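You operate a simulated robot arm through the tools that you are given. There is no shell and no other tool.

You run a simulated two-armed robot. Do the job below in one go: nothing can be reset, and whatever is moved stays where it is left.

Task
Start the single machine, stop it as soon as it stitches, then finish the towel at 1000 stitches a minute.
Fine: leave the speed dial until you have stopped; one press of the red button; wait till the run ends.

Only the result counts: the job must be done as asked and must still hold three seconds after the hand-in. Knocking over, shifting, dropping, spilling or breaking anything else fails it. Flat cloth is picked up by pressing the open fingertips on it (5 to 10 N) and closing them slowly along it; thin cloth reads only 2 to 8 mm in the jaws.

Robot
Two 7-joint arms with fingered hands on one trunk that stands fixed in place. Base frame: the origin is at the foot of the trunk, x ahead of it, y to its left, z up. Units: m, rad, N and s.
The left shoulder is at [0.07, 0.157, 1.366], the right one opposite. With the tool pointing down near the work surface each hand reaches from about 0.26 to 0.9 m from the base axis, measured 20 degrees to its own side. Payload 5 kg a hand.
Tool frame (each hand has its own): the origin (TCP) lies between the finger pads and is the grasp point; the fingertips stand 0.031 m ahead of it; z points along the fingers, y is the line along which they close. The gripper opens to 0.156 m; its body begins 0.088 m behind the TCP. The gripper is a hand of 4 fingers: y runs from the thumb to the fingers, the wrist lies at [0, 0, -0.249] in the tool frame, and closing takes about 1.5 s.
Orientation is that of the tool frame in the base frame, as a unit quaternion [x, y, z, w]. With the fingers straight down and closing along the base's y, the tool's x points along the base's -x, its y along +y and its z along -z.

Tools
- The arms move only by the tool nudge_tool. It takes "left_plan", "right_plan" or both (then of equal length, played together; a hand with none holds still); each is text: rows parted by semicolons, each of 6 numbers parted by spaces: the shift along the base's x, y, z in units of 25 mm (1.0 is 25 mm), then the turn, a rotation vector about the base's x, y, z in units of 5 degrees (1.0 is 5 degrees). In form: dx dy dz ax ay az; .... A call has 1 to 20 rows; each row shifts and turns the commanded pose from where the row before left it. "left_gripper" and "right_gripper" are, for a hand that has rows, the finger opening in m, from 0 to 0.156, set as the call begins (left out, the last holds). A call with a number of a shift or a turn outside -1 to 1 is refused whole. Rows are played at 5 a second. More than 0.05 m and 0.15 rad between two rows, or a gripper value outside its range, and nothing of the call is played. Where a pose cannot be reached the arm comes as near as it can. A force on the tool above 60 N (or 10 N above the force at the start of the call, whichever is more), or a blocked arm, ends the call early, and 0.2 s more pass. The fingers move at their own pace (about 0.108 m/s each) and stop on an object; they squeeze with about 25 N. The grip force told is the motor's: it shows also when the fingers shut on nothing. Time passes only in rows, and 0.2 s behind the last, so rows that do not move let the fingers close. It gives the time, the measured TCP pose, the force on the tool (base axes), the opening and the grip force at its end, in the units of the frame above (readings bear some noise), with the torque about the TCP (base axes, N m) and any sound that the robot's microphone picked up.
- Cameras (640 x 400 px; columns grow to the right, rows downward): "scene" is now at [0.135, 0.0316, 1.6177]; the picture's right is [0.34, -0.94, 0.00], its down [-0.34, -0.13, -0.93] and it looks along [0.87, 0.32, -0.37] (base axes); focal length 330 px, centre (320, 200). "left" rides on the left gripper at [-0.072, 0.002, -0.111] in its tool frame; the picture's right is [-0.02, -1.00, 0.00], its down [0.84, -0.02, -0.54] and it looks along [0.54, -0.01, 0.84] (tool axes); focal length 234 px, centre (320, 200). "right" rides on the right gripper at [0.072, 0.002, -0.111] in its tool frame; the picture's right is [-0.02, 1.00, 0.00], its down [-0.84, -0.02, -0.54] and it looks along [-0.54, -0.01, 0.84] (tool axes); focal length 234 px, centre (320, 200). There is no depth. A picture from a camera that has moved, and an enlarged one, comes with that camera's place and axes in the base frame and with its lens.
- grab_frame(camera): a new picture of that camera. No time passes.
- raise_lower(by): slides the trunk up (or, below 0, down) by that many m; the arms and the scene camera ride with it, the base frame stays. It gives what a move gives, with no picture.
- curl_fingers(finger1, finger2, finger3, thumb_bend, hand): sets how far each is bent, from 0 (flat) to 1 (curled in); at 0.3 the hand is open as for a grip, at 0.7 the pads meet at the TCP. One left out holds its place. A second passes; each finger stops where it meets its share of the squeeze, and holds until it gets a number again. A gripper value or a shape takes the hand back. It gives what a move gives, with no picture; readings hold the bend of each and the force on the fingers (four entries, about 0 where the hand has none), thumb and palm.
- hand_shape(shape, hand): the hand has 4 fingers and takes this shape, open, in about a second: jaw (thumb against the fingers, like two jaws); tri (thumb and two fingers); tip (a fingertip pinch); poke (one finger out to press); point (the index stretched); flat (the hand flat); cup (the hand cupped); fist (a fist). The gripper value then closes the fingers along that shape, each until it touches; the sizes above hold for jaw. It gives what a move gives, with no picture.
- aim_head(pan, tilt): turns the head with the scene camera to pan (to the left, within 1.501 rad either way) and tilt (down, from -0.506 to 1.204), counted from straight ahead of the robot. It gives what a move gives.
- zoom(camera, box): a new picture of the part [left, top, right, bottom] of that camera's present view, enlarged. No time passes.
- job_done(): hands the job in; it is judged then, once.

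Places have to be worked out from the pictures, the camera data and where the tool is seen. Open the grippers and draw the arms clear of the work before you hand the job in, unless the task says otherwise.

The tools are called after "Request:" as name(argument=value, ...) on one line, values as JSON. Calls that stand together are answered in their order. nudge_tool: Moves the arms, as the interface text tells. Its arguments: {"type":"object","properties":{"left_plan":{"type":"string"},"left_gripper":{"type":"number"},"right_plan":{"type":"string"},"right_gripper":{"type":"number"}},"required":[]} The other tools are called the same way: raise_lower (by) moves the trunk up or down; hand_shape (shape, hand) gives the hand a shape; curl_fingers (finger1, finger2, finger3, thumb_bend, hand) moves the fingers one by one; aim_head (pan, tilt) turns the head that bears the scene camera; grab_frame (camera) takes a picture; zoom (camera, box) takes an enlarged picture of a part of a camera's view; job_done () hands the job in.

At the start:

```text
clock: 0.0
left_position: [0.4933, 0.5555, 1.4409]
left_tcp_rot: [0.0, 1.0, 0.001, 0.0]
left_contact_force: [0.5, 0.0, 0.1]
left_torque: [-0.01, -0.01, -0.01]
left_width: 0.1557
left_grasp_force: 0.0
left_shape: jaw
left_bend: [0.3, 0.3, 0.3, 0.3]
left_finger forces: [0.0, 0.0, 0.0, 0.0, 0.0, 0.1]
right_position: [0.4524, -0.0077, 1.4296]
right_tcp_rot: [0.0, 1.0, 0.0, 0.0]
right_contact_force: [0.5, 0.4, -0.3]
right_torque: [-0.03, -0.02, -0.01]
right_width: 0.156
right_grasp_force: 0.1
right_shape: jaw
right_bend: [0.3, 0.3, 0.3, 0.3]
right_finger forces: [0.1, 0.0, 0.1, 0.1, 0.1, 0.1]
trunk travel left (down, up): [-0.75, 0.19]
head pan, tilt (commanded): [0.351, 0.375]
```

scene: 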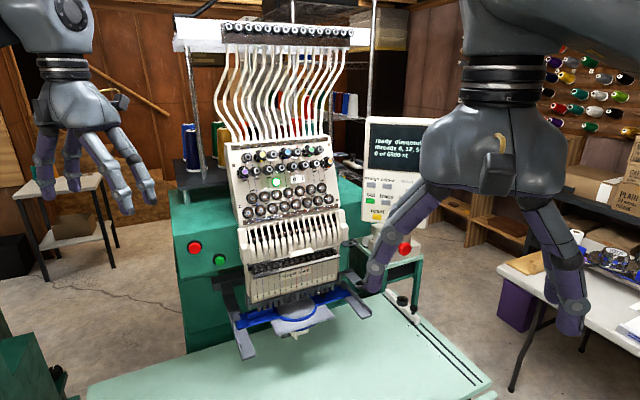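
right: 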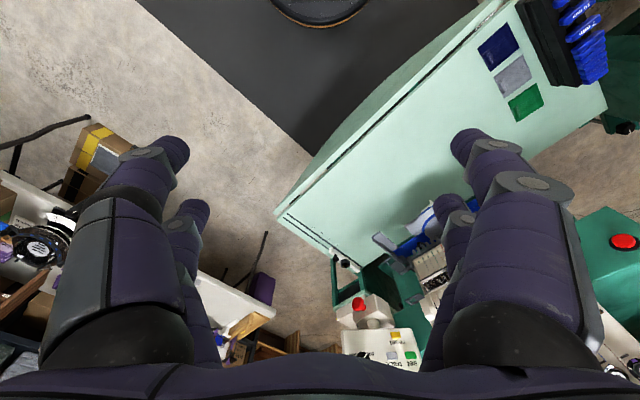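
left: 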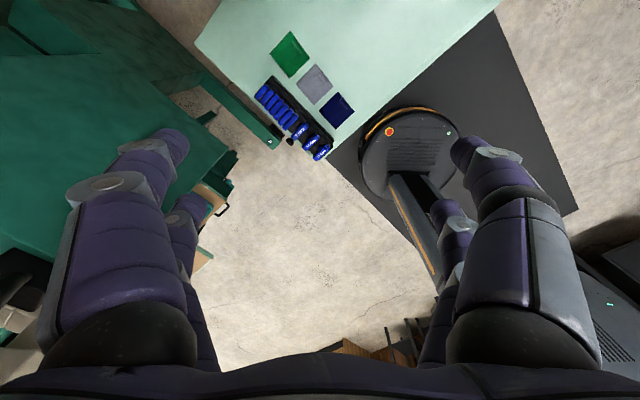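

I start by looking closer at the machine and its panel, since the first view shows a green/red button pair on the left, a control screen and another red button on the right.

Request:
zoom(camera="scene", box=[350, 110, 440, 270])

Request:
zoom(camera="scene", box=[160, 130, 350, 280])

Request:
zoom(camera="scene", box=[200, 230, 460, 400])

```text
2.50 times, centred on (395, 190) of scene
camera zoom: at [0.135, 0.0316, 1.6177], right [0.34, -0.94, 0.0], down [-0.34, -0.13, -0.93], along [0.87, 0.32, -0.37], focal length 824 px, centre (132, 225)
```

zoom: 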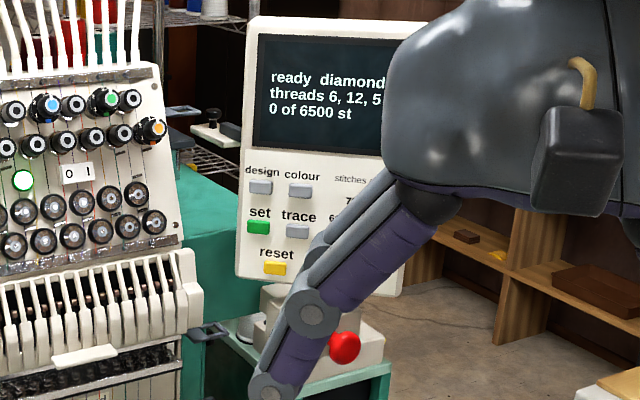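

```text
2.67 times, centred on (255, 205) of scene
camera zoom: at [0.135, 0.0316, 1.6177], right [0.34, -0.94, 0.0], down [-0.34, -0.13, -0.93], along [0.87, 0.32, -0.37], focal length 880 px, centre (493, 187)
```

zoom: 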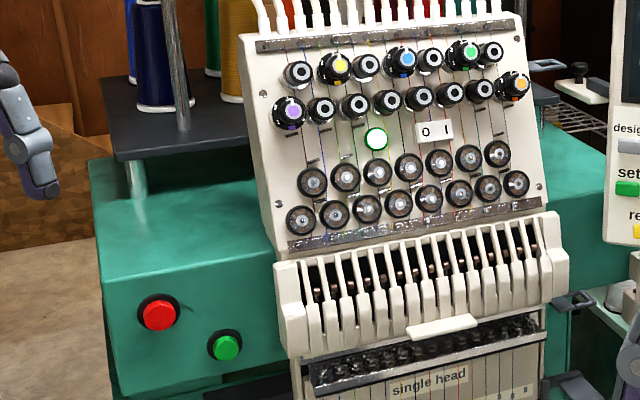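

```text
2.35 times, centred on (330, 315) of scene
camera zoom: at [0.135, 0.0316, 1.6177], right [0.34, -0.94, 0.0], down [-0.34, -0.13, -0.93], along [0.87, 0.32, -0.37], focal length 776 px, centre (296, -71)
```

zoom: 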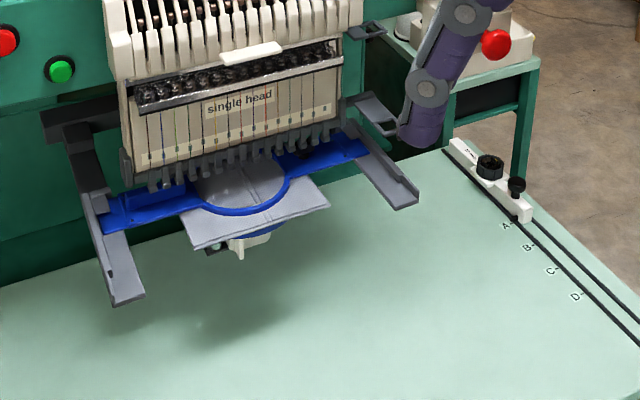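

The speed dial is hidden behind the right hand, and there may be other machines around. I turn the head to survey the room to left and right before moving anything.

Request:
aim_head(pan=1.2, tilt=0.5)

Request:
grab_frame(camera="scene")

Request:
aim_head(pan=-0.6, tilt=0.5)

Request:
grab_frame(camera="scene")

```text
clock: 1.2
left_position: [0.4932, 0.5555, 1.4393]
left_tcp_rot: [0.0, 1.0, 0.0, 0.0]
left_contact_force: [-0.3, 0.8, -0.7]
left_torque: [-0.02, 0.01, 0.01]
left_width: 0.1557
left_grasp_force: 0.1
left_shape: jaw
left_bend: [0.3, 0.3, 0.3, 0.3]
left_finger forces: [0.0, 0.0, 0.1, 0.1, 0.1, 0.0]
right_position: [0.4522, -0.0076, 1.429]
right_tcp_rot: [0.0, 1.0, 0.0, 0.0]
right_contact_force: [0.0, -0.4, 1.6]
right_torque: [0.01, 0.03, 0.0]
right_width: 0.1559
right_grasp_force: 0.1
right_shape: jaw
right_bend: [0.3, 0.3, 0.3, 0.3]
right_finger forces: [0.0, 0.1, 0.0, 0.0, 0.0, 0.0]
trunk travel left (down, up): [-0.75, 0.19]
head pan, tilt (commanded): [1.201, 0.499]
```

```text
taken
camera scene: at [0.0807, 0.0845, 1.6063], right [0.93, -0.36, 0.0], down [-0.17, -0.45, -0.88], along [0.32, 0.82, -0.48], focal length 330 px, centre (320, 200)
```

scene: 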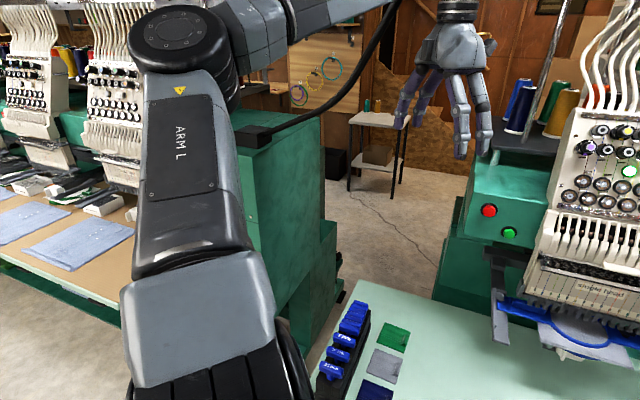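

```text
clock: 3.0
left_position: [0.4934, 0.555, 1.4403]
left_tcp_rot: [0.0, 1.0, 0.0, 0.0]
left_contact_force: [-0.2, 0.0, -0.8]
left_torque: [0.0, -0.02, -0.01]
left_width: 0.156
left_grasp_force: 0.1
left_shape: jaw
left_bend: [0.3, 0.3, 0.3, 0.3]
left_finger forces: [0.1, 0.0, 0.0, 0.1, 0.0, 0.0]
right_position: [0.4526, -0.0065, 1.4274]
right_tcp_rot: [0.001, 1.0, 0.0, 0.0]
right_contact_force: [-1.0, 1.2, -0.1]
right_torque: [0.01, -0.01, -0.04]
right_width: 0.1559
right_grasp_force: 0.1
right_shape: jaw
right_bend: [0.3, 0.3, 0.3, 0.3]
right_finger forces: [0.0, 0.0, 0.1, 0.0, 0.0, 0.0]
trunk travel left (down, up): [-0.75, 0.19]
head pan, tilt (commanded): [-0.6, 0.499]
```

```text
taken
camera scene: at [0.1228, -0.0517, 1.6063], right [-0.56, -0.83, 0.0], down [-0.4, 0.27, -0.88], along [0.72, -0.5, -0.48], focal length 330 px, centre (320, 200)
```

scene: 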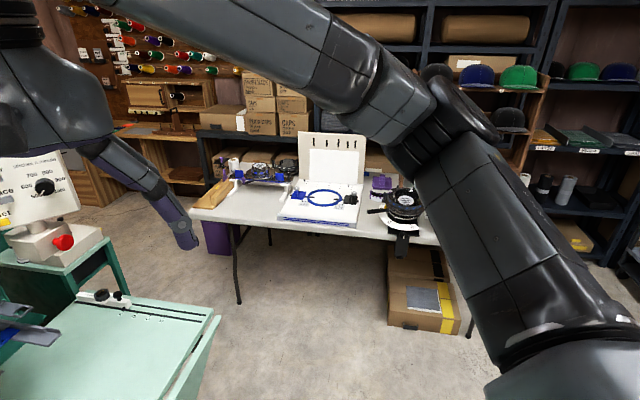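

The panel's speed dial shows at the left edge here. I turn the head to face the panel and enlarge it.

Request:
aim_head(pan=-0.15, tilt=0.45)

Request:
grab_frame(camera="scene")

```text
clock: 3.9
left_position: [0.4926, 0.5553, 1.4422]
left_tcp_rot: [-0.001, 1.0, 0.0, 0.0]
left_contact_force: [-0.5, 0.1, 0.1]
left_torque: [0.01, 0.01, -0.01]
left_width: 0.1559
left_grasp_force: 0.1
left_shape: jaw
left_bend: [0.3, 0.3, 0.3, 0.3]
left_finger forces: [0.1, 0.0, 0.0, 0.1, 0.0, 0.0]
right_position: [0.4528, -0.0077, 1.4297]
right_tcp_rot: [0.0, 1.0, 0.0, 0.0]
right_contact_force: [-0.1, -0.4, 1.5]
right_torque: [0.01, 0.02, -0.03]
right_width: 0.1559
right_grasp_force: 0.0
right_shape: jaw
right_bend: [0.3, 0.3, 0.3, 0.3]
right_finger forces: [0.0, 0.1, 0.0, 0.0, 0.0, 0.0]
trunk travel left (down, up): [-0.75, 0.19]
head pan, tilt (commanded): [-0.15, 0.45]
```

```text
taken
camera scene: at [0.1385, -0.0142, 1.6108], right [-0.15, -0.99, 0.0], down [-0.43, 0.07, -0.9], along [0.89, -0.14, -0.44], focal length 330 px, centre (320, 200)
```

scene: 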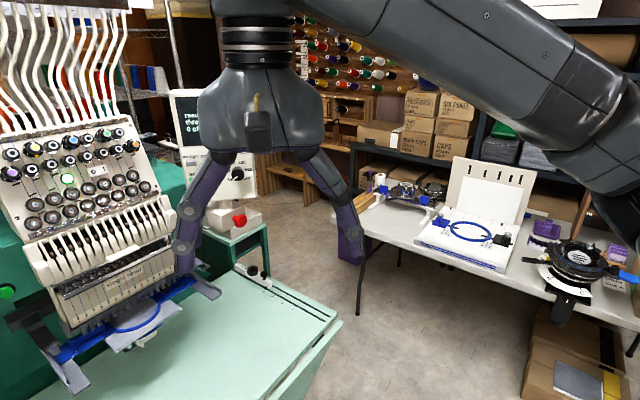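

The right hand blocks the panel, and the air to its right is free. I slide the right hand 0.3 m to the right and take another view.

Request:
nudge_tool(right_plan="0 -1 0 0 0 0;0 -1 0 0 0 0;0 -1 0 0 0 0;0 -1 0 0 0 0;0 -1 0 0 0 0;0 -1 0 0 0 0;0 -1 0 0 0 0;0 -1 0 0 0 0;0 -1 0 0 0 0;0 -1 0 0 0 0;0 -1 0 0 0 0;0 -1 0 0 0 0")

Request:
aim_head(pan=0.1, tilt=0.4)

Request:
grab_frame(camera="scene")

```text
clock: 6.5
left_position: [0.4917, 0.5539, 1.4419]
left_tcp_rot: [0.0, 1.0, 0.001, 0.0]
left_contact_force: [0.2, 0.7, 0.4]
left_torque: [0.03, 0.02, 0.01]
left_width: 0.1557
left_grasp_force: 0.1
left_shape: jaw
left_bend: [0.3, 0.3, 0.3, 0.3]
left_finger forces: [0.0, 0.0, 0.0, 0.1, 0.0, 0.0]
right_position: [0.4515, -0.3095, 1.4304]
right_tcp_rot: [0.0, 1.0, 0.001, 0.0]
right_contact_force: [0.4, -1.2, -0.9]
right_torque: [0.02, -0.04, 0.0]
right_width: 0.156
right_grasp_force: 0.0
right_shape: jaw
right_bend: [0.3, 0.3, 0.3, 0.3]
right_finger forces: [0.1, 0.1, 0.1, 0.0, 0.1, 0.0]
trunk travel left (down, up): [-0.75, 0.19]
head pan, tilt (commanded): [-0.15, 0.45]
```

```text
clock: 7.2
left_position: [0.4935, 0.5539, 1.4402]
left_tcp_rot: [0.0, 1.0, 0.0, 0.0]
left_contact_force: [-1.1, 0.5, 0.1]
left_torque: [0.02, -0.01, 0.04]
left_width: 0.156
left_grasp_force: 0.0
left_shape: jaw
left_bend: [0.3, 0.3, 0.3, 0.3]
left_finger forces: [0.0, 0.0, 0.1, 0.0, 0.0, 0.0]
right_position: [0.4513, -0.3063, 1.4308]
right_tcp_rot: [0.0, 1.0, 0.0, 0.001]
right_contact_force: [-0.3, -0.7, -0.1]
right_torque: [0.0, 0.02, -0.01]
right_width: 0.1558
right_grasp_force: 0.1
right_shape: jaw
right_bend: [0.3, 0.3, 0.3, 0.3]
right_finger forces: [0.0, 0.1, 0.1, 0.0, 0.1, 0.1]
trunk travel left (down, up): [-0.75, 0.19]
head pan, tilt (commanded): [0.099, 0.4]
```

```text
taken
camera scene: at [0.1399, 0.0086, 1.6154], right [0.1, -1.0, 0.0], down [-0.39, -0.04, -0.92], along [0.92, 0.09, -0.39], focal length 330 px, centre (320, 200)
```

scene: 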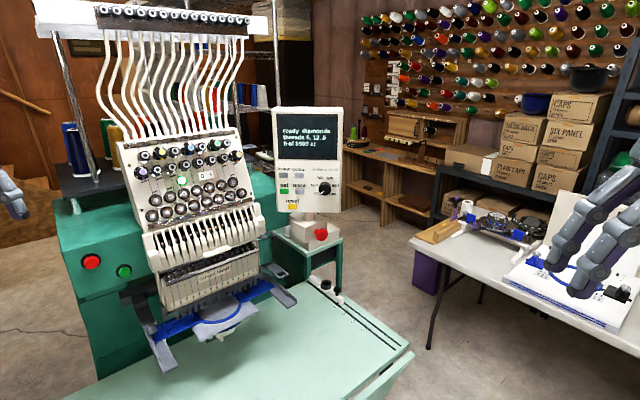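

The panel is now in the open. I enlarge the panel, the button pair and the hoop area.

Request:
zoom(camera="scene", box=[264, 100, 350, 250])

Request:
zoom(camera="scene", box=[300, 165, 345, 220])

Request:
zoom(camera="scene", box=[60, 240, 300, 390])

Request:
zoom(camera="scene", box=[270, 100, 350, 160])

```text
2.67 times, centred on (307, 175) of scene
camera zoom: at [0.1399, 0.0086, 1.6154], right [0.1, -1.0, 0.0], down [-0.39, -0.04, -0.92], along [0.92, 0.09, -0.39], focal length 880 px, centre (355, 267)
```

zoom: 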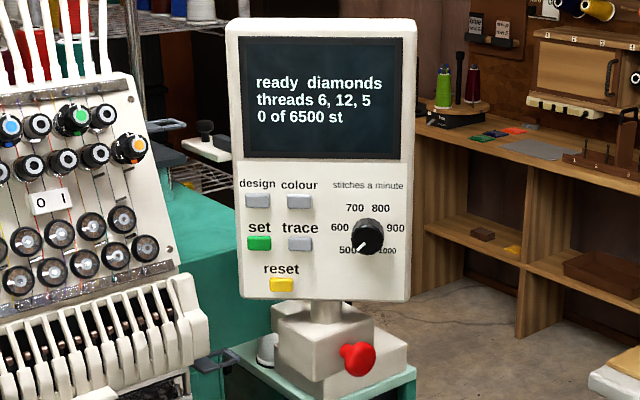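

```text
7.27 times, centred on (322, 192) of scene
camera zoom: at [0.1399, 0.0086, 1.6154], right [0.1, -1.0, 0.0], down [-0.39, -0.04, -0.92], along [0.92, 0.09, -0.39], focal length 2399 px, centre (302, 254)
```

zoom: 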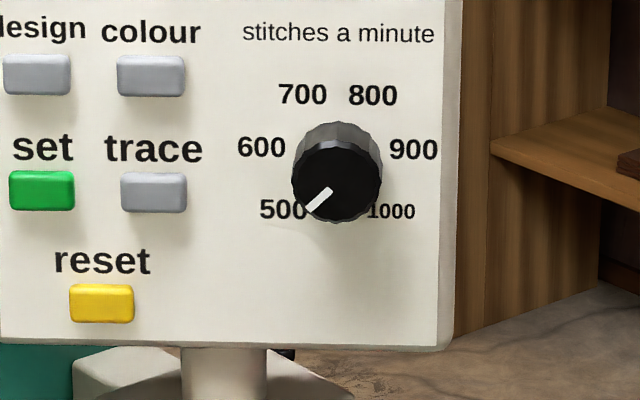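

```text
2.67 times, centred on (180, 315) of scene
camera zoom: at [0.1399, 0.0086, 1.6154], right [0.1, -1.0, 0.0], down [-0.39, -0.04, -0.92], along [0.92, 0.09, -0.39], focal length 880 px, centre (693, -107)
```

zoom: 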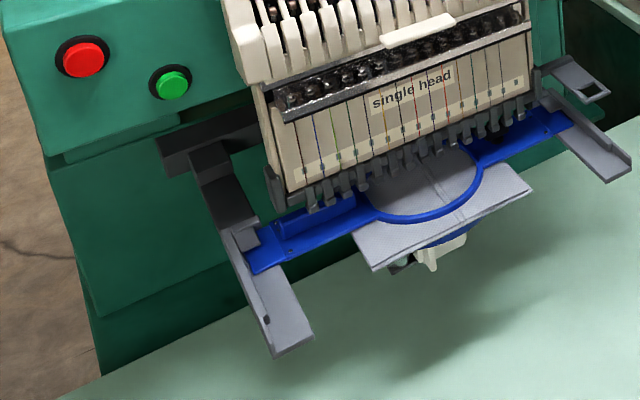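

```text
6.67 times, centred on (310, 130) of scene
camera zoom: at [0.1399, 0.0086, 1.6154], right [0.1, -1.0, 0.0], down [-0.39, -0.04, -0.92], along [0.92, 0.09, -0.39], focal length 2199 px, centre (387, 667)
```

zoom: 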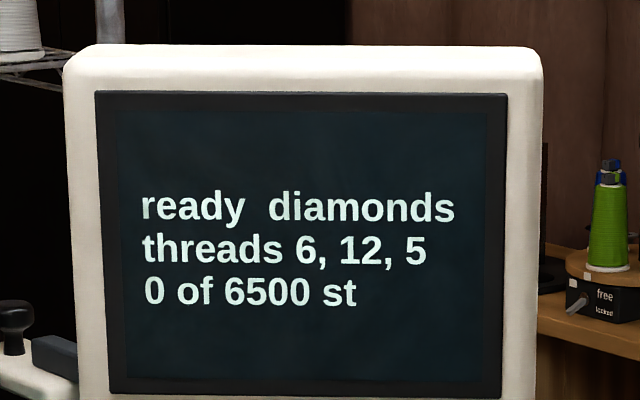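

The dial points at 500 (lower left), with 1000 at lower right, so 270° clockwise; the red/green pair sits on the machine body and the red mushroom is separate. I raise the trunk to get a second viewpoint for triangulating these places.

Request:
raise_lower(by=0.18)

Request:
grab_frame(camera="scene")

Request:
zoom(camera="scene", box=[264, 150, 350, 300])

Request:
zoom(camera="scene", box=[50, 270, 250, 400])

```text
clock: 9.2
left_position: [0.4934, 0.5559, 1.6211]
left_tcp_rot: [0.0, 1.0, 0.0, 0.0]
left_contact_force: [-0.2, -0.6, 0.4]
left_torque: [0.01, -0.01, -0.03]
left_width: 0.1556
left_grasp_force: 0.1
left_shape: jaw
left_bend: [0.3, 0.3, 0.3, 0.3]
left_finger forces: [0.1, 0.1, 0.0, 0.0, 0.0, 0.0]
right_position: [0.4524, -0.3082, 1.609]
right_tcp_rot: [0.0, 1.0, 0.0, 0.0]
right_contact_force: [0.2, -0.5, -0.2]
right_torque: [-0.02, 0.0, 0.0]
right_width: 0.156
right_grasp_force: 0.0
right_shape: jaw
right_bend: [0.3, 0.3, 0.3, 0.3]
right_finger forces: [0.0, 0.0, 0.0, 0.0, 0.1, 0.1]
trunk travel left (down, up): [-0.93, 0.01]
head pan, tilt (commanded): [0.099, 0.4]
```

```text
taken
camera scene: at [0.1399, 0.0087, 1.7954], right [0.1, -1.0, 0.0], down [-0.39, -0.04, -0.92], along [0.92, 0.09, -0.39], focal length 330 px, centre (320, 200)
```

scene: 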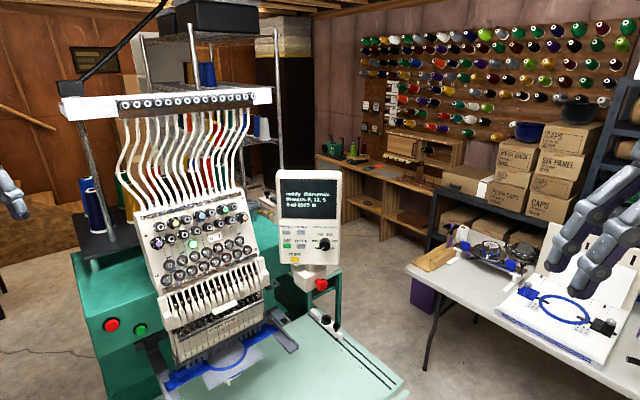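

```text
2.67 times, centred on (307, 225) of scene
camera zoom: at [0.1399, 0.0087, 1.7954], right [0.1, -1.0, 0.0], down [-0.39, -0.04, -0.92], along [0.92, 0.09, -0.39], focal length 880 px, centre (355, 133)
```

zoom: 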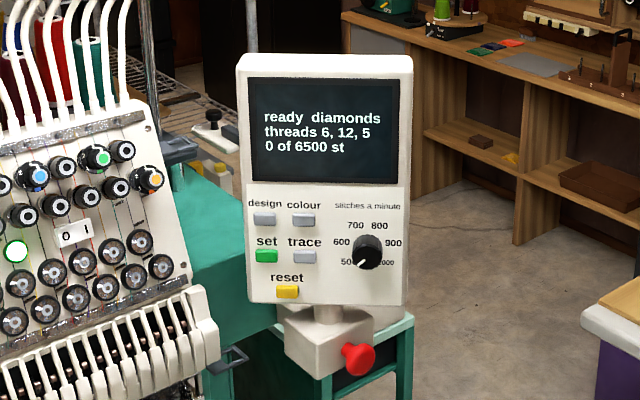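

```text
3.08 times, centred on (150, 335) of scene
camera zoom: at [0.1399, 0.0087, 1.7954], right [0.1, -1.0, 0.0], down [-0.39, -0.04, -0.92], along [0.92, 0.09, -0.39], focal length 1015 px, centre (843, -215)
```

zoom: 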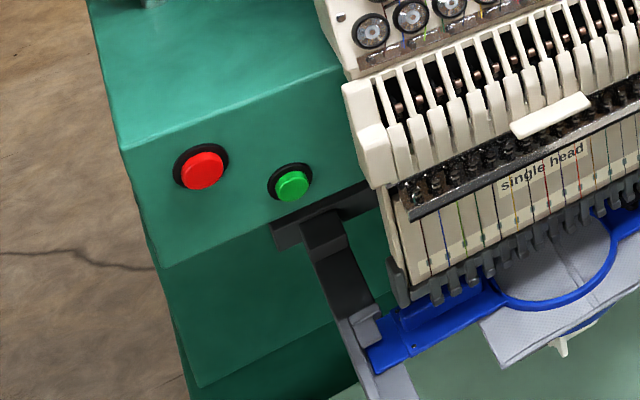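

Triangulating with the 0.18 m baseline: red ≈ [0.70, 0.565, 1.21], green ≈ [0.745, 0.535, 1.15], dial ≈ [1.0, 0.08, 1.28]; the machine faces back along a yaw of about 40°. I lower the trunk part-way and shape the left hand for poking, then look at how the finger stands.

Request:
raise_lower(by=-0.1)

Request:
hand_shape(hand="left", shape="poke")

Request:
grab_frame(camera="left")

Request:
aim_head(pan=0.7, tilt=0.35)

Request:
grab_frame(camera="scene")

```text
clock: 10.6
left_position: [0.4935, 0.5554, 1.5201]
left_tcp_rot: [0.0, 1.0, 0.0, 0.0]
left_contact_force: [0.3, 0.2, -0.4]
left_torque: [-0.03, -0.01, 0.02]
left_width: 0.156
left_grasp_force: 0.0
left_shape: jaw
left_bend: [0.3, 0.3, 0.3, 0.3]
left_finger forces: [0.0, 0.0, 0.1, 0.0, 0.0, 0.1]
right_position: [0.452, -0.3073, 1.5092]
right_tcp_rot: [0.0, 1.0, 0.0, 0.0]
right_contact_force: [0.3, 0.5, 0.1]
right_torque: [0.02, -0.02, -0.01]
right_width: 0.1561
right_grasp_force: 0.0
right_shape: jaw
right_bend: [0.3, 0.3, 0.3, 0.3]
right_finger forces: [0.1, 0.0, 0.0, 0.1, 0.0, 0.0]
trunk travel left (down, up): [-0.83, 0.11]
head pan, tilt (commanded): [0.099, 0.4]
```

```text
clock: 11.5
left_position: [0.494, 0.5551, 1.5208]
left_tcp_rot: [-0.001, 1.0, 0.0, 0.0]
left_contact_force: [1.0, 0.0, 0.8]
left_torque: [-0.02, 0.05, -0.04]
left_width: 0.0
left_grasp_force: 0.0
left_shape: poke
left_bend: [1.0, 1.0, 1.0, 0.32]
left_finger forces: [0.0, 0.1, 0.0, 0.0, 0.0, 0.1]
right_position: [0.4518, -0.3063, 1.5108]
right_tcp_rot: [0.0, 1.0, 0.0, 0.0]
right_contact_force: [0.7, 0.1, 0.4]
right_torque: [0.0, 0.01, 0.01]
right_width: 0.1558
right_grasp_force: 0.1
right_shape: jaw
right_bend: [0.3, 0.3, 0.3, 0.3]
right_finger forces: [0.0, 0.1, 0.0, 0.0, 0.0, 0.1]
trunk travel left (down, up): [-0.83, 0.11]
head pan, tilt (commanded): [0.099, 0.4]
```

```text
taken
camera left: at [0.5655, 0.5566, 1.6306], right [0.02, -1.0, 0.0], down [-0.84, -0.02, 0.54], along [-0.54, -0.01, -0.84], focal length 234 px, centre (320, 200)
```

left: 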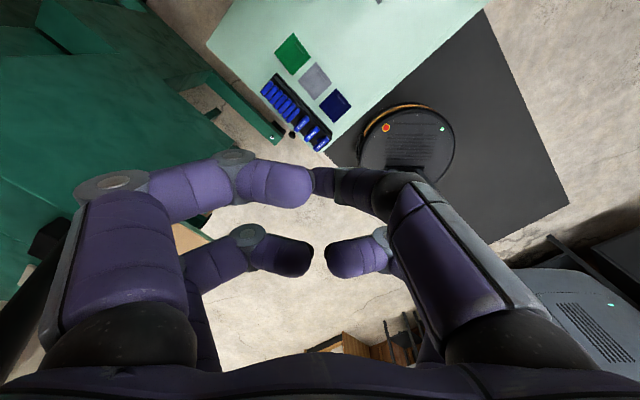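

```text
clock: 12.5
left_position: [0.4937, 0.5543, 1.5224]
left_tcp_rot: [0.0, 1.0, 0.0, 0.0]
left_contact_force: [-0.5, 0.2, 0.2]
left_torque: [-0.02, 0.01, 0.01]
left_width: 0.0002
left_grasp_force: 0.1
left_shape: poke
left_bend: [1.0, 1.0, 1.0, 0.32]
left_finger forces: [0.1, 0.0, 0.0, 0.0, 0.1, 0.1]
right_position: [0.4515, -0.3077, 1.5096]
right_tcp_rot: [0.0, 1.0, 0.0, 0.0]
right_contact_force: [-0.3, 0.9, -0.2]
right_torque: [0.01, 0.0, 0.02]
right_width: 0.1559
right_grasp_force: 0.2
right_shape: jaw
right_bend: [0.3, 0.3, 0.3, 0.3]
right_finger forces: [0.0, 0.1, 0.0, 0.1, 0.0, 0.0]
trunk travel left (down, up): [-0.83, 0.11]
head pan, tilt (commanded): [0.7, 0.351]
```

```text
taken
camera scene: at [0.119, 0.0594, 1.7], right [0.64, -0.77, 0.0], down [-0.26, -0.22, -0.94], along [0.72, 0.6, -0.34], focal length 330 px, centre (320, 200)
```

scene: 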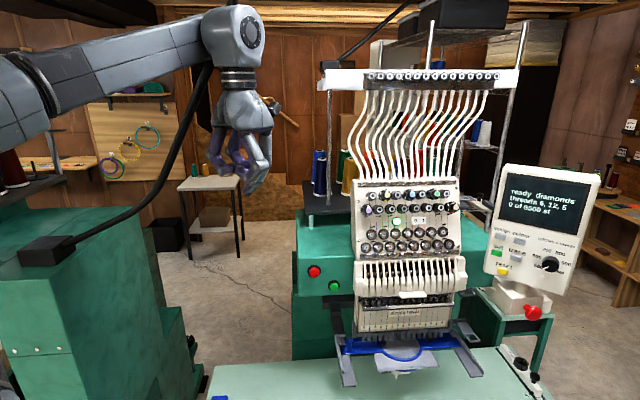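

The poke shape looks rather curled; I enlarge the wrist view and compare with the "point" shape.

Request:
zoom(camera="scene", box=[180, 60, 310, 210])

Request:
hand_shape(hand="left", shape="point")

Request:
grab_frame(camera="left")

Request:
zoom(camera="scene", box=[180, 60, 310, 210])

```text
2.67 times, centred on (245, 135) of scene
camera zoom: at [0.119, 0.0594, 1.7], right [0.64, -0.77, 0.0], down [-0.26, -0.22, -0.94], along [0.72, 0.6, -0.34], focal length 880 px, centre (520, 373)
```

zoom: 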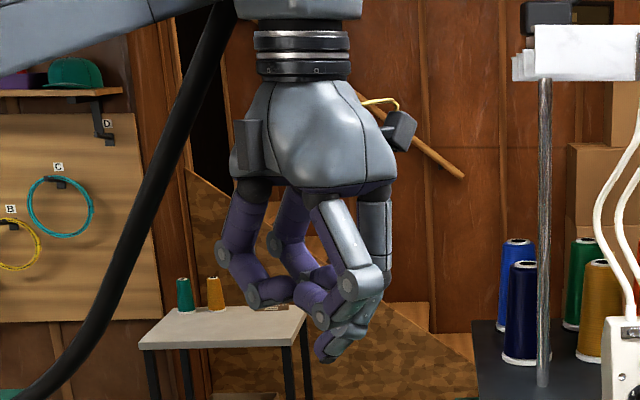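

```text
clock: 13.4
left_position: [0.4936, 0.5551, 1.5212]
left_tcp_rot: [0.0, 1.0, 0.0, 0.0]
left_contact_force: [-0.2, -0.5, -0.4]
left_torque: [0.03, 0.0, 0.04]
left_width: 0.0
left_grasp_force: 0.0
left_shape: point
left_bend: [0.7, 0.99, 1.0, 0.33]
left_finger forces: [0.0, 0.0, 0.1, 0.1, 0.0, 0.0]
right_position: [0.4517, -0.3062, 1.5101]
right_tcp_rot: [0.001, 1.0, -0.001, 0.0]
right_contact_force: [0.3, -0.5, 0.7]
right_torque: [0.0, -0.01, -0.01]
right_width: 0.156
right_grasp_force: 0.0
right_shape: jaw
right_bend: [0.3, 0.3, 0.3, 0.3]
right_finger forces: [0.0, 0.1, 0.0, 0.0, 0.1, 0.0]
trunk travel left (down, up): [-0.83, 0.11]
head pan, tilt (commanded): [0.7, 0.351]
```

```text
taken
camera left: at [0.5656, 0.5566, 1.6305], right [0.02, -1.0, 0.0], down [-0.84, -0.02, 0.54], along [-0.54, -0.01, -0.84], focal length 234 px, centre (320, 200)
```

left: 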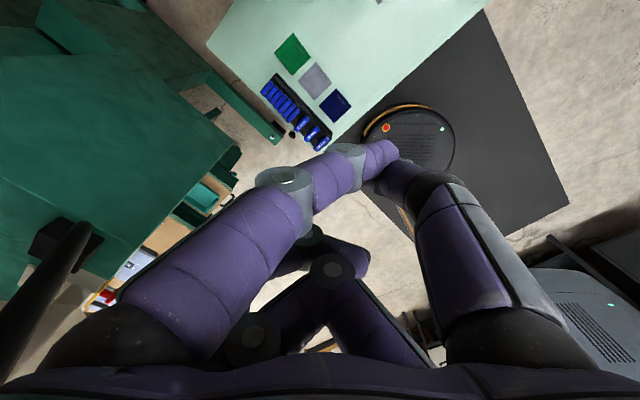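

```text
2.67 times, centred on (245, 135) of scene
camera zoom: at [0.1189, 0.0595, 1.7], right [0.64, -0.76, 0.0], down [-0.26, -0.22, -0.94], along [0.72, 0.6, -0.34], focal length 880 px, centre (520, 373)
```

zoom: 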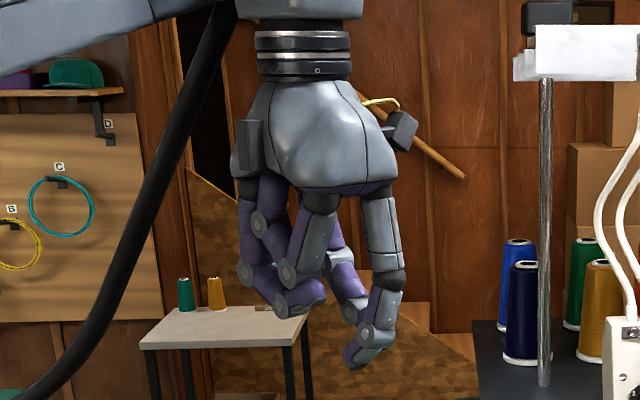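

In "point" the index is bent at 0.7 and crosses toward the thumb. I bend the digits singly instead: finger 1 nearly flat, the others curled, and look again.

Request:
curl_fingers(hand="left", finger1=0.3, finger2=1.0, finger3=1.0, thumb_bend=1.0)

Request:
grab_frame(camera="left")

Request:
zoom(camera="scene", box=[180, 60, 310, 210])

```text
clock: 14.4
left_position: [0.4925, 0.5563, 1.5208]
left_tcp_rot: [0.0, 1.0, 0.0, -0.001]
left_contact_force: [0.8, 0.3, 0.1]
left_torque: [0.05, -0.02, 0.02]
left_width: 0.0016
left_grasp_force: 0.0
left_shape: fingers
left_bend: [0.97, 0.9, 1.0, 0.93]
left_finger forces: [0.0, 0.0, 0.0, 0.1, 0.0, 0.1]
right_position: [0.4514, -0.3068, 1.5096]
right_tcp_rot: [0.0, 1.0, 0.0, 0.0]
right_contact_force: [0.1, -0.3, 0.5]
right_torque: [0.0, 0.0, -0.01]
right_width: 0.156
right_grasp_force: 0.1
right_shape: jaw
right_bend: [0.3, 0.3, 0.3, 0.3]
right_finger forces: [0.0, 0.1, 0.1, 0.0, 0.0, 0.0]
trunk travel left (down, up): [-0.83, 0.11]
head pan, tilt (commanded): [0.7, 0.351]
```

```text
taken
camera left: at [0.5656, 0.5566, 1.6305], right [0.02, -1.0, 0.0], down [-0.84, -0.02, 0.54], along [-0.54, -0.01, -0.84], focal length 234 px, centre (320, 200)
```

left: 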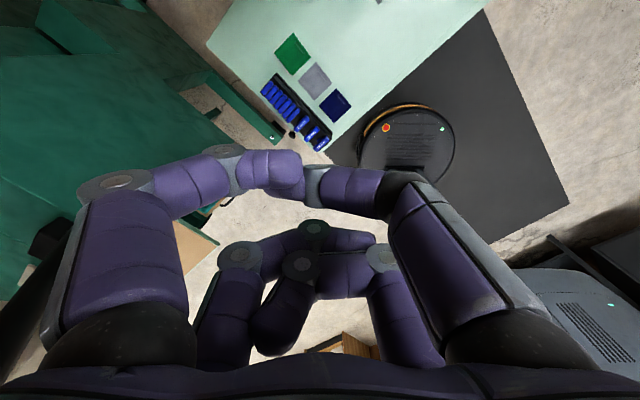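

```text
2.67 times, centred on (245, 135) of scene
camera zoom: at [0.1189, 0.0595, 1.7], right [0.64, -0.76, 0.0], down [-0.26, -0.22, -0.94], along [0.72, 0.6, -0.34], focal length 880 px, centre (520, 373)
```

zoom: 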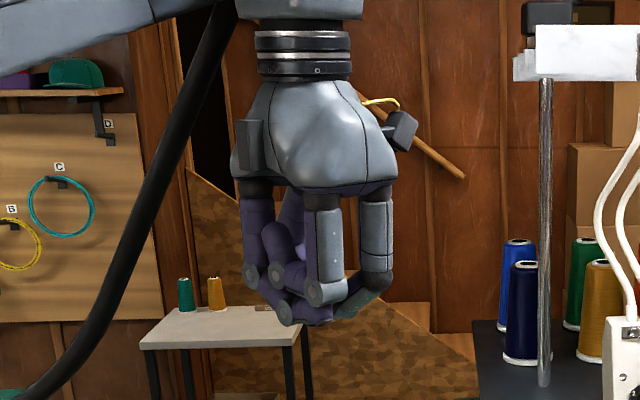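

Finger 1 reads 0.97 although 0.3 was asked, so the digits may be hampering each other or the ordering differs. I open all of them first, then look at which number moves which digit.

Request:
curl_fingers(hand="left", finger1=0.0, finger2=0.0, finger3=0.0, thumb_bend=0.0)

Request:
grab_frame(camera="left")

Request:
curl_fingers(hand="left", finger2=1.0, finger3=1.0)

Request:
grab_frame(camera="left")

Request:
zoom(camera="scene", box=[180, 60, 310, 210])

```text
clock: 15.4
left_position: [0.494, 0.5543, 1.5203]
left_tcp_rot: [0.0, 1.0, 0.001, -0.001]
left_contact_force: [0.1, -0.3, 0.7]
left_torque: [-0.02, -0.02, -0.01]
left_width: 0.2266
left_grasp_force: 0.1
left_shape: fingers
left_bend: [0.0, 0.0, 0.0, 0.0]
left_finger forces: [0.0, 0.0, 0.1, 0.1, 0.0, 0.0]
right_position: [0.4522, -0.3065, 1.5099]
right_tcp_rot: [0.0, 1.0, 0.0, 0.0]
right_contact_force: [0.9, 0.7, 0.4]
right_torque: [0.0, -0.01, -0.02]
right_width: 0.1559
right_grasp_force: 0.0
right_shape: jaw
right_bend: [0.3, 0.3, 0.3, 0.3]
right_finger forces: [0.0, 0.1, 0.1, 0.0, 0.0, 0.0]
trunk travel left (down, up): [-0.83, 0.11]
head pan, tilt (commanded): [0.7, 0.351]
```

```text
taken
camera left: at [0.5656, 0.5566, 1.6305], right [0.02, -1.0, 0.0], down [-0.84, -0.02, 0.54], along [-0.54, -0.01, -0.84], focal length 234 px, centre (320, 200)
```

left: 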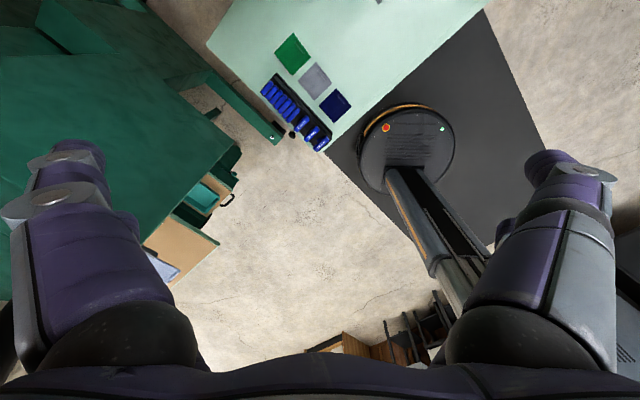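

```text
clock: 16.4
left_position: [0.4933, 0.5548, 1.5222]
left_tcp_rot: [0.0, 1.0, -0.001, 0.0]
left_contact_force: [-0.2, -1.2, 0.1]
left_torque: [-0.04, 0.02, 0.01]
left_width: 0.2267
left_grasp_force: 0.0
left_shape: fingers
left_bend: [0.0, 0.73, 0.73, 0.0]
left_finger forces: [0.0, 0.0, 0.0, 0.1, 0.1, 0.0]
right_position: [0.4517, -0.3064, 1.5096]
right_tcp_rot: [0.0, 1.0, -0.001, 0.001]
right_contact_force: [0.6, 0.5, 0.4]
right_torque: [-0.02, 0.01, -0.03]
right_width: 0.1557
right_grasp_force: 0.2
right_shape: jaw
right_bend: [0.3, 0.3, 0.3, 0.3]
right_finger forces: [0.0, 0.0, 0.0, 0.0, 0.0, 0.1]
trunk travel left (down, up): [-0.83, 0.11]
head pan, tilt (commanded): [0.7, 0.351]
```

```text
taken
camera left: at [0.5656, 0.5566, 1.6305], right [0.02, -1.0, 0.0], down [-0.84, -0.02, 0.54], along [-0.54, -0.01, -0.84], focal length 234 px, centre (320, 200)
```

left: 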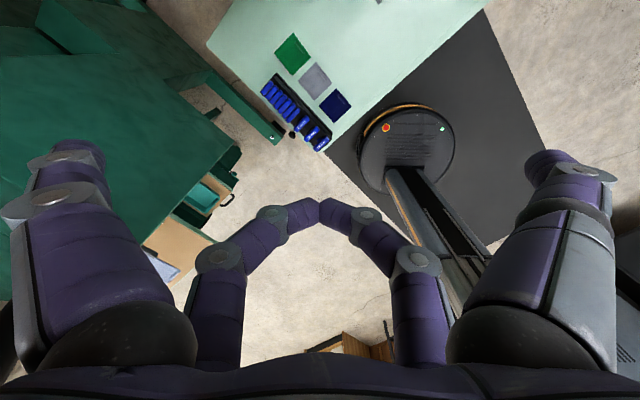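

```text
2.67 times, centred on (245, 135) of scene
camera zoom: at [0.1189, 0.0595, 1.7], right [0.64, -0.76, 0.0], down [-0.26, -0.22, -0.94], along [0.72, 0.6, -0.34], focal length 880 px, centre (520, 373)
```

zoom: 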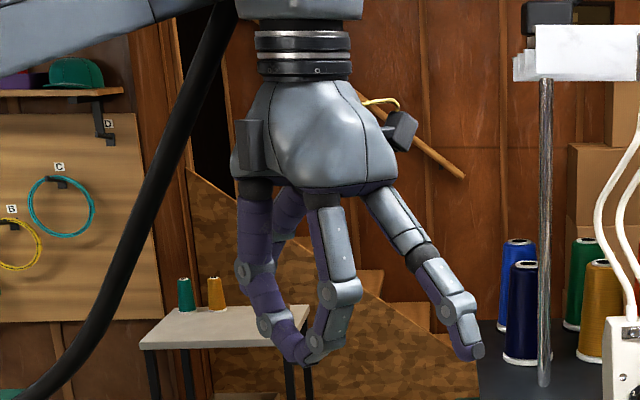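

Finger 2 and finger 3 are the far pair; the near pair is finger 1 and the thumb. I test finger 1 alone to learn which side it is, keeping the far pair curled.

Request:
curl_fingers(hand="left", finger1=0.5)

Request:
grab_frame(camera="left")

Request:
curl_fingers(hand="left", thumb_bend=1.0)

Request:
grab_frame(camera="left")

```text
clock: 17.4
left_position: [0.4923, 0.5559, 1.5212]
left_tcp_rot: [0.0, 1.0, 0.0, 0.001]
left_contact_force: [0.2, 0.0, 0.1]
left_torque: [-0.03, 0.02, -0.04]
left_width: 0.1546
left_grasp_force: 0.0
left_shape: fingers
left_bend: [0.5, 0.73, 0.73, 0.0]
left_finger forces: [0.0, 0.0, 0.1, 0.0, 0.0, 0.0]
right_position: [0.4531, -0.3069, 1.5103]
right_tcp_rot: [0.0, 1.0, 0.0, 0.0]
right_contact_force: [-0.3, 0.8, 0.1]
right_torque: [0.01, 0.0, 0.01]
right_width: 0.1559
right_grasp_force: 0.0
right_shape: jaw
right_bend: [0.3, 0.3, 0.3, 0.3]
right_finger forces: [0.0, 0.1, 0.1, 0.0, 0.0, 0.1]
trunk travel left (down, up): [-0.83, 0.11]
head pan, tilt (commanded): [0.7, 0.351]
```

```text
taken
camera left: at [0.5656, 0.5566, 1.6305], right [0.02, -1.0, 0.0], down [-0.84, -0.02, 0.54], along [-0.54, -0.01, -0.84], focal length 234 px, centre (320, 200)
```

left: 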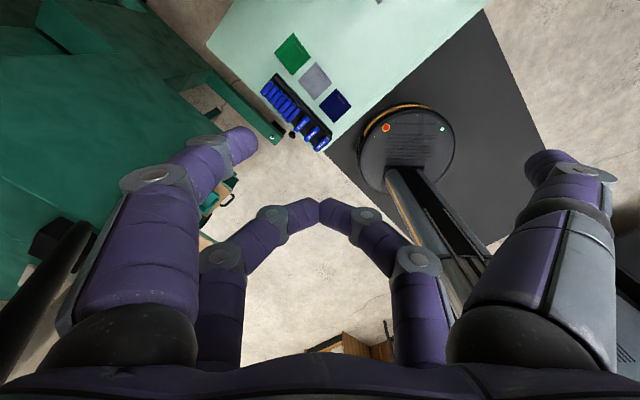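

```text
clock: 18.4
left_position: [0.4932, 0.5557, 1.5207]
left_tcp_rot: [0.001, 1.0, 0.001, 0.001]
left_contact_force: [0.3, 0.5, -0.4]
left_torque: [-0.02, -0.01, 0.01]
left_width: 0.0433
left_grasp_force: 0.0
left_shape: fingers
left_bend: [0.5, 0.73, 0.73, 1.0]
left_finger forces: [0.1, 0.0, 0.1, 0.1, 0.1, 0.0]
right_position: [0.4516, -0.3068, 1.51]
right_tcp_rot: [0.0, 1.0, 0.0, 0.0]
right_contact_force: [0.5, 0.7, -0.5]
right_torque: [0.01, -0.02, -0.01]
right_width: 0.1557
right_grasp_force: 0.0
right_shape: jaw
right_bend: [0.3, 0.3, 0.3, 0.3]
right_finger forces: [0.0, 0.0, 0.1, 0.0, 0.0, 0.0]
trunk travel left (down, up): [-0.83, 0.11]
head pan, tilt (commanded): [0.7, 0.351]
```

```text
taken
camera left: at [0.5656, 0.5566, 1.6305], right [0.02, -1.0, 0.0], down [-0.84, -0.02, 0.54], along [-0.54, -0.01, -0.84], focal length 234 px, centre (320, 200)
```

left: 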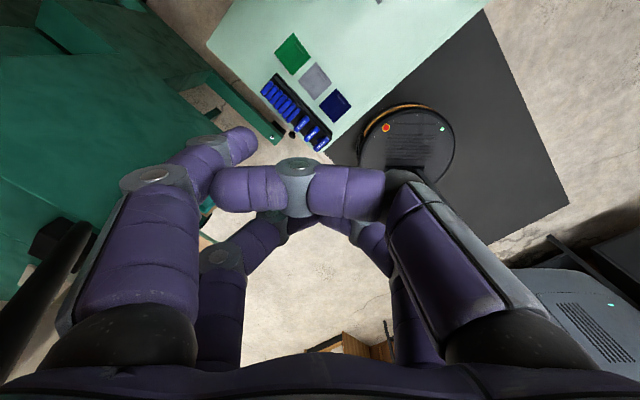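

So finger 1 is near-left and the thumb near-right in the wrist view. I return to the "poke" shape and zoom in to find exactly where its pressing tip stands.

Request:
hand_shape(hand="left", shape="poke")

Request:
zoom(camera="left", box=[160, 100, 480, 300])

Request:
zoom(camera="scene", box=[200, 110, 290, 210])

```text
clock: 19.3
left_position: [0.4933, 0.5548, 1.522]
left_tcp_rot: [0.0, 1.0, 0.0, 0.0]
left_contact_force: [-0.3, -0.1, 0.5]
left_torque: [0.0, 0.04, -0.04]
left_width: 0.0003
left_grasp_force: 0.0
left_shape: poke
left_bend: [1.0, 1.0, 1.0, 0.32]
left_finger forces: [0.0, 0.0, 0.1, 0.0, 0.0, 0.0]
right_position: [0.4517, -0.3066, 1.5094]
right_tcp_rot: [-0.001, 1.0, 0.001, 0.0]
right_contact_force: [-1.0, 0.5, -0.7]
right_torque: [0.02, -0.01, 0.04]
right_width: 0.1558
right_grasp_force: 0.0
right_shape: jaw
right_bend: [0.3, 0.3, 0.3, 0.3]
right_finger forces: [0.0, 0.1, 0.0, 0.0, 0.0, 0.0]
trunk travel left (down, up): [-0.83, 0.11]
head pan, tilt (commanded): [0.7, 0.351]
```

```text
2.00 times, centred on (320, 200) of left
camera zoom: at [0.5656, 0.5566, 1.6305], right [0.02, -1.0, 0.0], down [-0.84, -0.02, 0.54], along [-0.54, -0.01, -0.84], focal length 468 px, centre (320, 200)
```

zoom: 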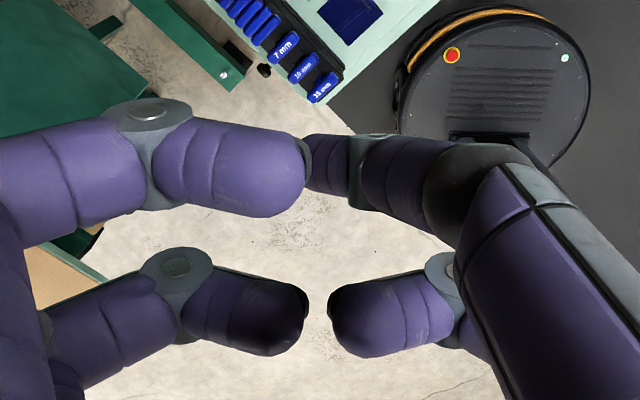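

```text
4.00 times, centred on (245, 160) of scene
camera zoom: at [0.1189, 0.0595, 1.7], right [0.64, -0.76, 0.0], down [-0.26, -0.22, -0.94], along [0.72, 0.6, -0.34], focal length 1319 px, centre (620, 360)
```

zoom: 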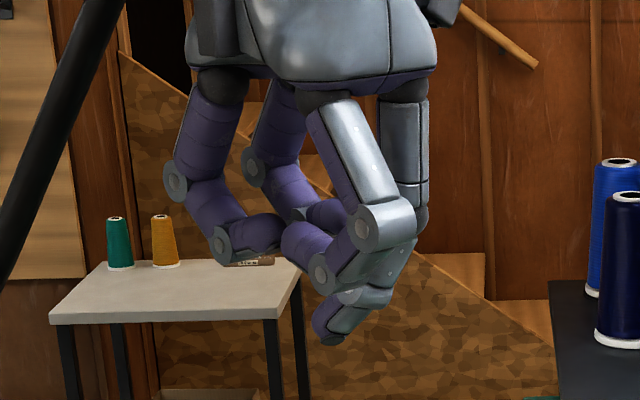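

In poke, the pressing tip works out at about tool [0.003, 0.004, 0.034], on the axis and ahead of the curled digits. I turn the left hand forward (pitch -90°, then yaw +20° so it comes from the left of the needle case) while coming down to about z 1.35, well off the machine.

Request:
nudge_tool(left_plan="0 0 -0.38 0 -1 0;0 0 -0.38 0 -1 0;0 0 -0.38 0 -1 0;0 0 -0.38 0 -1 0;0 0 -0.38 0 -1 0;0 0 -0.38 0 -1 0;0 0 -0.38 0 -1 0;0 0 -0.38 0 -1 0;0 0 -0.38 0 -1 0;0 0 -0.38 0 -1 0;0 0 -0.38 0 -1 0;0 0 -0.38 0 -1 0;0 0 -0.38 0 -1 0;0 0 -0.38 0 -1 0;0 0 -0.38 0 -1 0;0 0 -0.38 0 -1 0;0 0 -0.38 0 -1 0;0 0 -0.38 0 -1 0")

Request:
nudge_tool(left_plan="0.4 -0.5 0 0 0 1;0.4 -0.5 0 0 0 1;0.4 -0.5 0 0 0 1;0.4 -0.5 0 0 0 1")

Request:
grab_frame(camera="scene")

Request:
grab_frame(camera="left")

```text
clock: 23.1
left_position: [0.4948, 0.5534, 1.3499]
left_tcp_rot: [0.0, 0.708, -0.001, 0.706]
left_contact_force: [0.6, 0.6, 0.1]
left_torque: [0.0, -0.04, -0.03]
left_width: 0.0004
left_grasp_force: 0.1
left_shape: poke
left_bend: [1.0, 1.0, 1.0, 0.32]
left_finger forces: [0.0, 0.0, 0.0, 0.0, 0.0, 0.0]
right_position: [0.4528, -0.3077, 1.5103]
right_tcp_rot: [-0.001, 1.0, 0.0, 0.0]
right_contact_force: [0.1, -0.6, 0.1]
right_torque: [0.01, -0.01, 0.04]
right_width: 0.156
right_grasp_force: 0.1
right_shape: jaw
right_bend: [0.3, 0.3, 0.3, 0.3]
right_finger forces: [0.0, 0.0, 0.0, 0.0, 0.0, 0.0]
trunk travel left (down, up): [-0.83, 0.11]
head pan, tilt (commanded): [0.7, 0.351]
```

```text
clock: 24.1
left_position: [0.535, 0.5044, 1.3492]
left_tcp_rot: [-0.122, 0.697, 0.122, 0.696]
left_contact_force: [0.4, 1.3, 0.7]
left_torque: [0.05, 0.01, -0.01]
left_width: 0.0002
left_grasp_force: 0.0
left_shape: poke
left_bend: [1.0, 1.0, 1.0, 0.32]
left_finger forces: [0.0, 0.0, 0.1, 0.0, 0.0, 0.0]
right_position: [0.4537, -0.3089, 1.5085]
right_tcp_rot: [0.0, 1.0, 0.0, 0.0]
right_contact_force: [0.9, -0.7, 0.2]
right_torque: [0.02, 0.07, 0.02]
right_width: 0.1557
right_grasp_force: 0.0
right_shape: jaw
right_bend: [0.3, 0.3, 0.3, 0.3]
right_finger forces: [0.0, 0.1, 0.0, 0.0, 0.0, 0.0]
trunk travel left (down, up): [-0.83, 0.11]
head pan, tilt (commanded): [0.7, 0.351]
```

```text
taken
camera scene: at [0.1214, 0.0587, 1.6997], right [0.64, -0.76, 0.0], down [-0.26, -0.22, -0.94], along [0.72, 0.61, -0.34], focal length 330 px, centre (320, 200)
```

scene: 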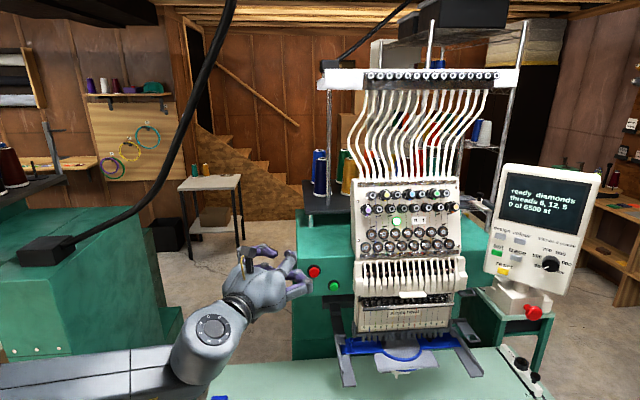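

```text
taken
camera left: at [0.4304, 0.4676, 1.4198], right [0.34, -0.94, 0.02], down [-0.51, -0.21, -0.84], along [0.79, 0.27, -0.55], focal length 234 px, centre (320, 200)
```

left: 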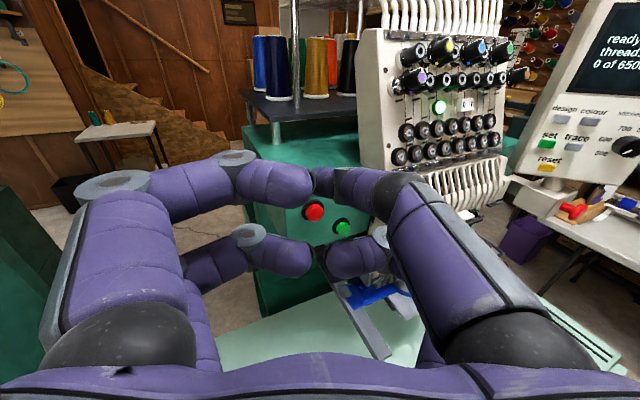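

The wrist view agrees with the head camera: red ≈ [0.702, 0.571, 1.207], green ≈ [0.743, 0.534, 1.154], face normal yaw about 43°. I bring the left hand down to the green button's height, still about 0.1 m off the face, and look.

Request:
nudge_tool(left_plan="0.325 -0.13 -0.96 0 0 0;0.325 -0.13 -0.96 0 0 0;0.325 -0.13 -0.96 0 0 0;0.325 -0.13 -0.96 0 0 0;0.325 -0.13 -0.96 0 0 0;0.325 -0.13 -0.96 0 0 0;0.325 -0.13 -0.96 0 0 0;0.325 -0.13 -0.96 0 0 0")

Request:
grab_frame(camera="scene")

Request:
grab_frame(camera="left")

Request:
zoom(camera="scene", box=[200, 220, 380, 360])

```text
clock: 25.9
left_position: [0.5994, 0.4811, 1.1571]
left_tcp_rot: [-0.124, 0.696, 0.124, 0.696]
left_contact_force: [0.3, -0.1, 0.0]
left_torque: [-0.01, -0.03, 0.01]
left_width: 0.0
left_grasp_force: 0.0
left_shape: poke
left_bend: [1.0, 1.0, 1.0, 0.32]
left_finger forces: [0.0, 0.0, 0.1, 0.0, 0.0, 0.0]
right_position: [0.4522, -0.3063, 1.5086]
right_tcp_rot: [0.0, 1.0, 0.0, -0.001]
right_contact_force: [-1.2, 0.3, 1.3]
right_torque: [0.01, 0.04, -0.02]
right_width: 0.156
right_grasp_force: 0.0
right_shape: jaw
right_bend: [0.3, 0.3, 0.3, 0.3]
right_finger forces: [0.0, 0.1, 0.0, 0.1, 0.1, 0.0]
trunk travel left (down, up): [-0.83, 0.11]
head pan, tilt (commanded): [0.7, 0.351]
```

```text
taken
camera scene: at [0.1202, 0.0601, 1.6999], right [0.64, -0.76, 0.0], down [-0.26, -0.22, -0.94], along [0.72, 0.6, -0.34], focal length 330 px, centre (320, 200)
```

scene: 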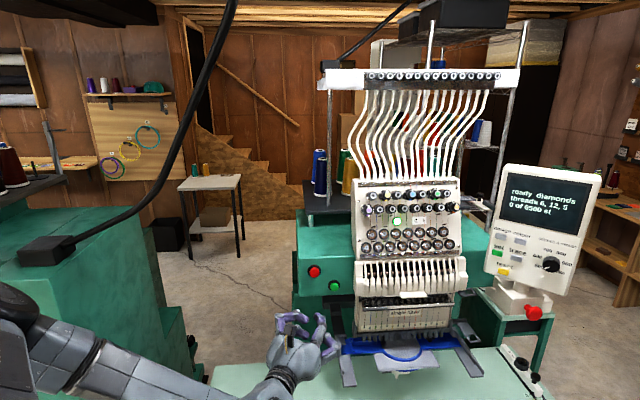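

```text
taken
camera left: at [0.4944, 0.4441, 1.2282], right [0.34, -0.94, 0.02], down [-0.5, -0.21, -0.84], along [0.79, 0.28, -0.54], focal length 234 px, centre (320, 200)
```

left: 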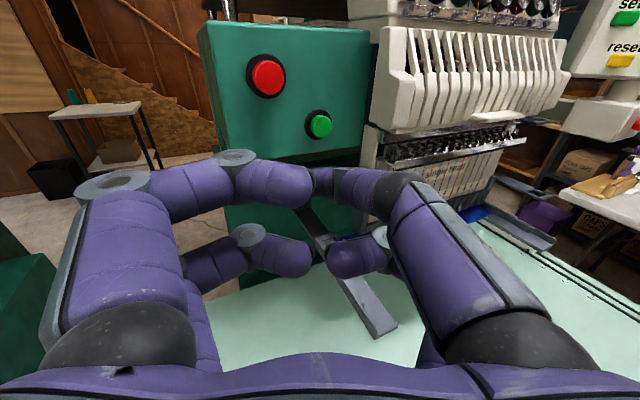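

```text
2.86 times, centred on (290, 290) of scene
camera zoom: at [0.1202, 0.0601, 1.6999], right [0.64, -0.76, 0.0], down [-0.26, -0.22, -0.94], along [0.72, 0.6, -0.34], focal length 942 px, centre (406, -57)
```

zoom: 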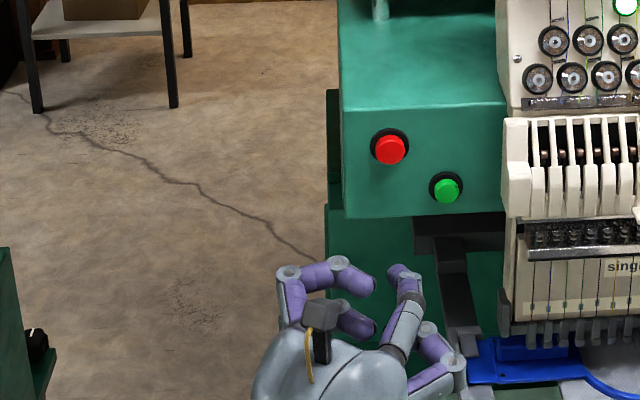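

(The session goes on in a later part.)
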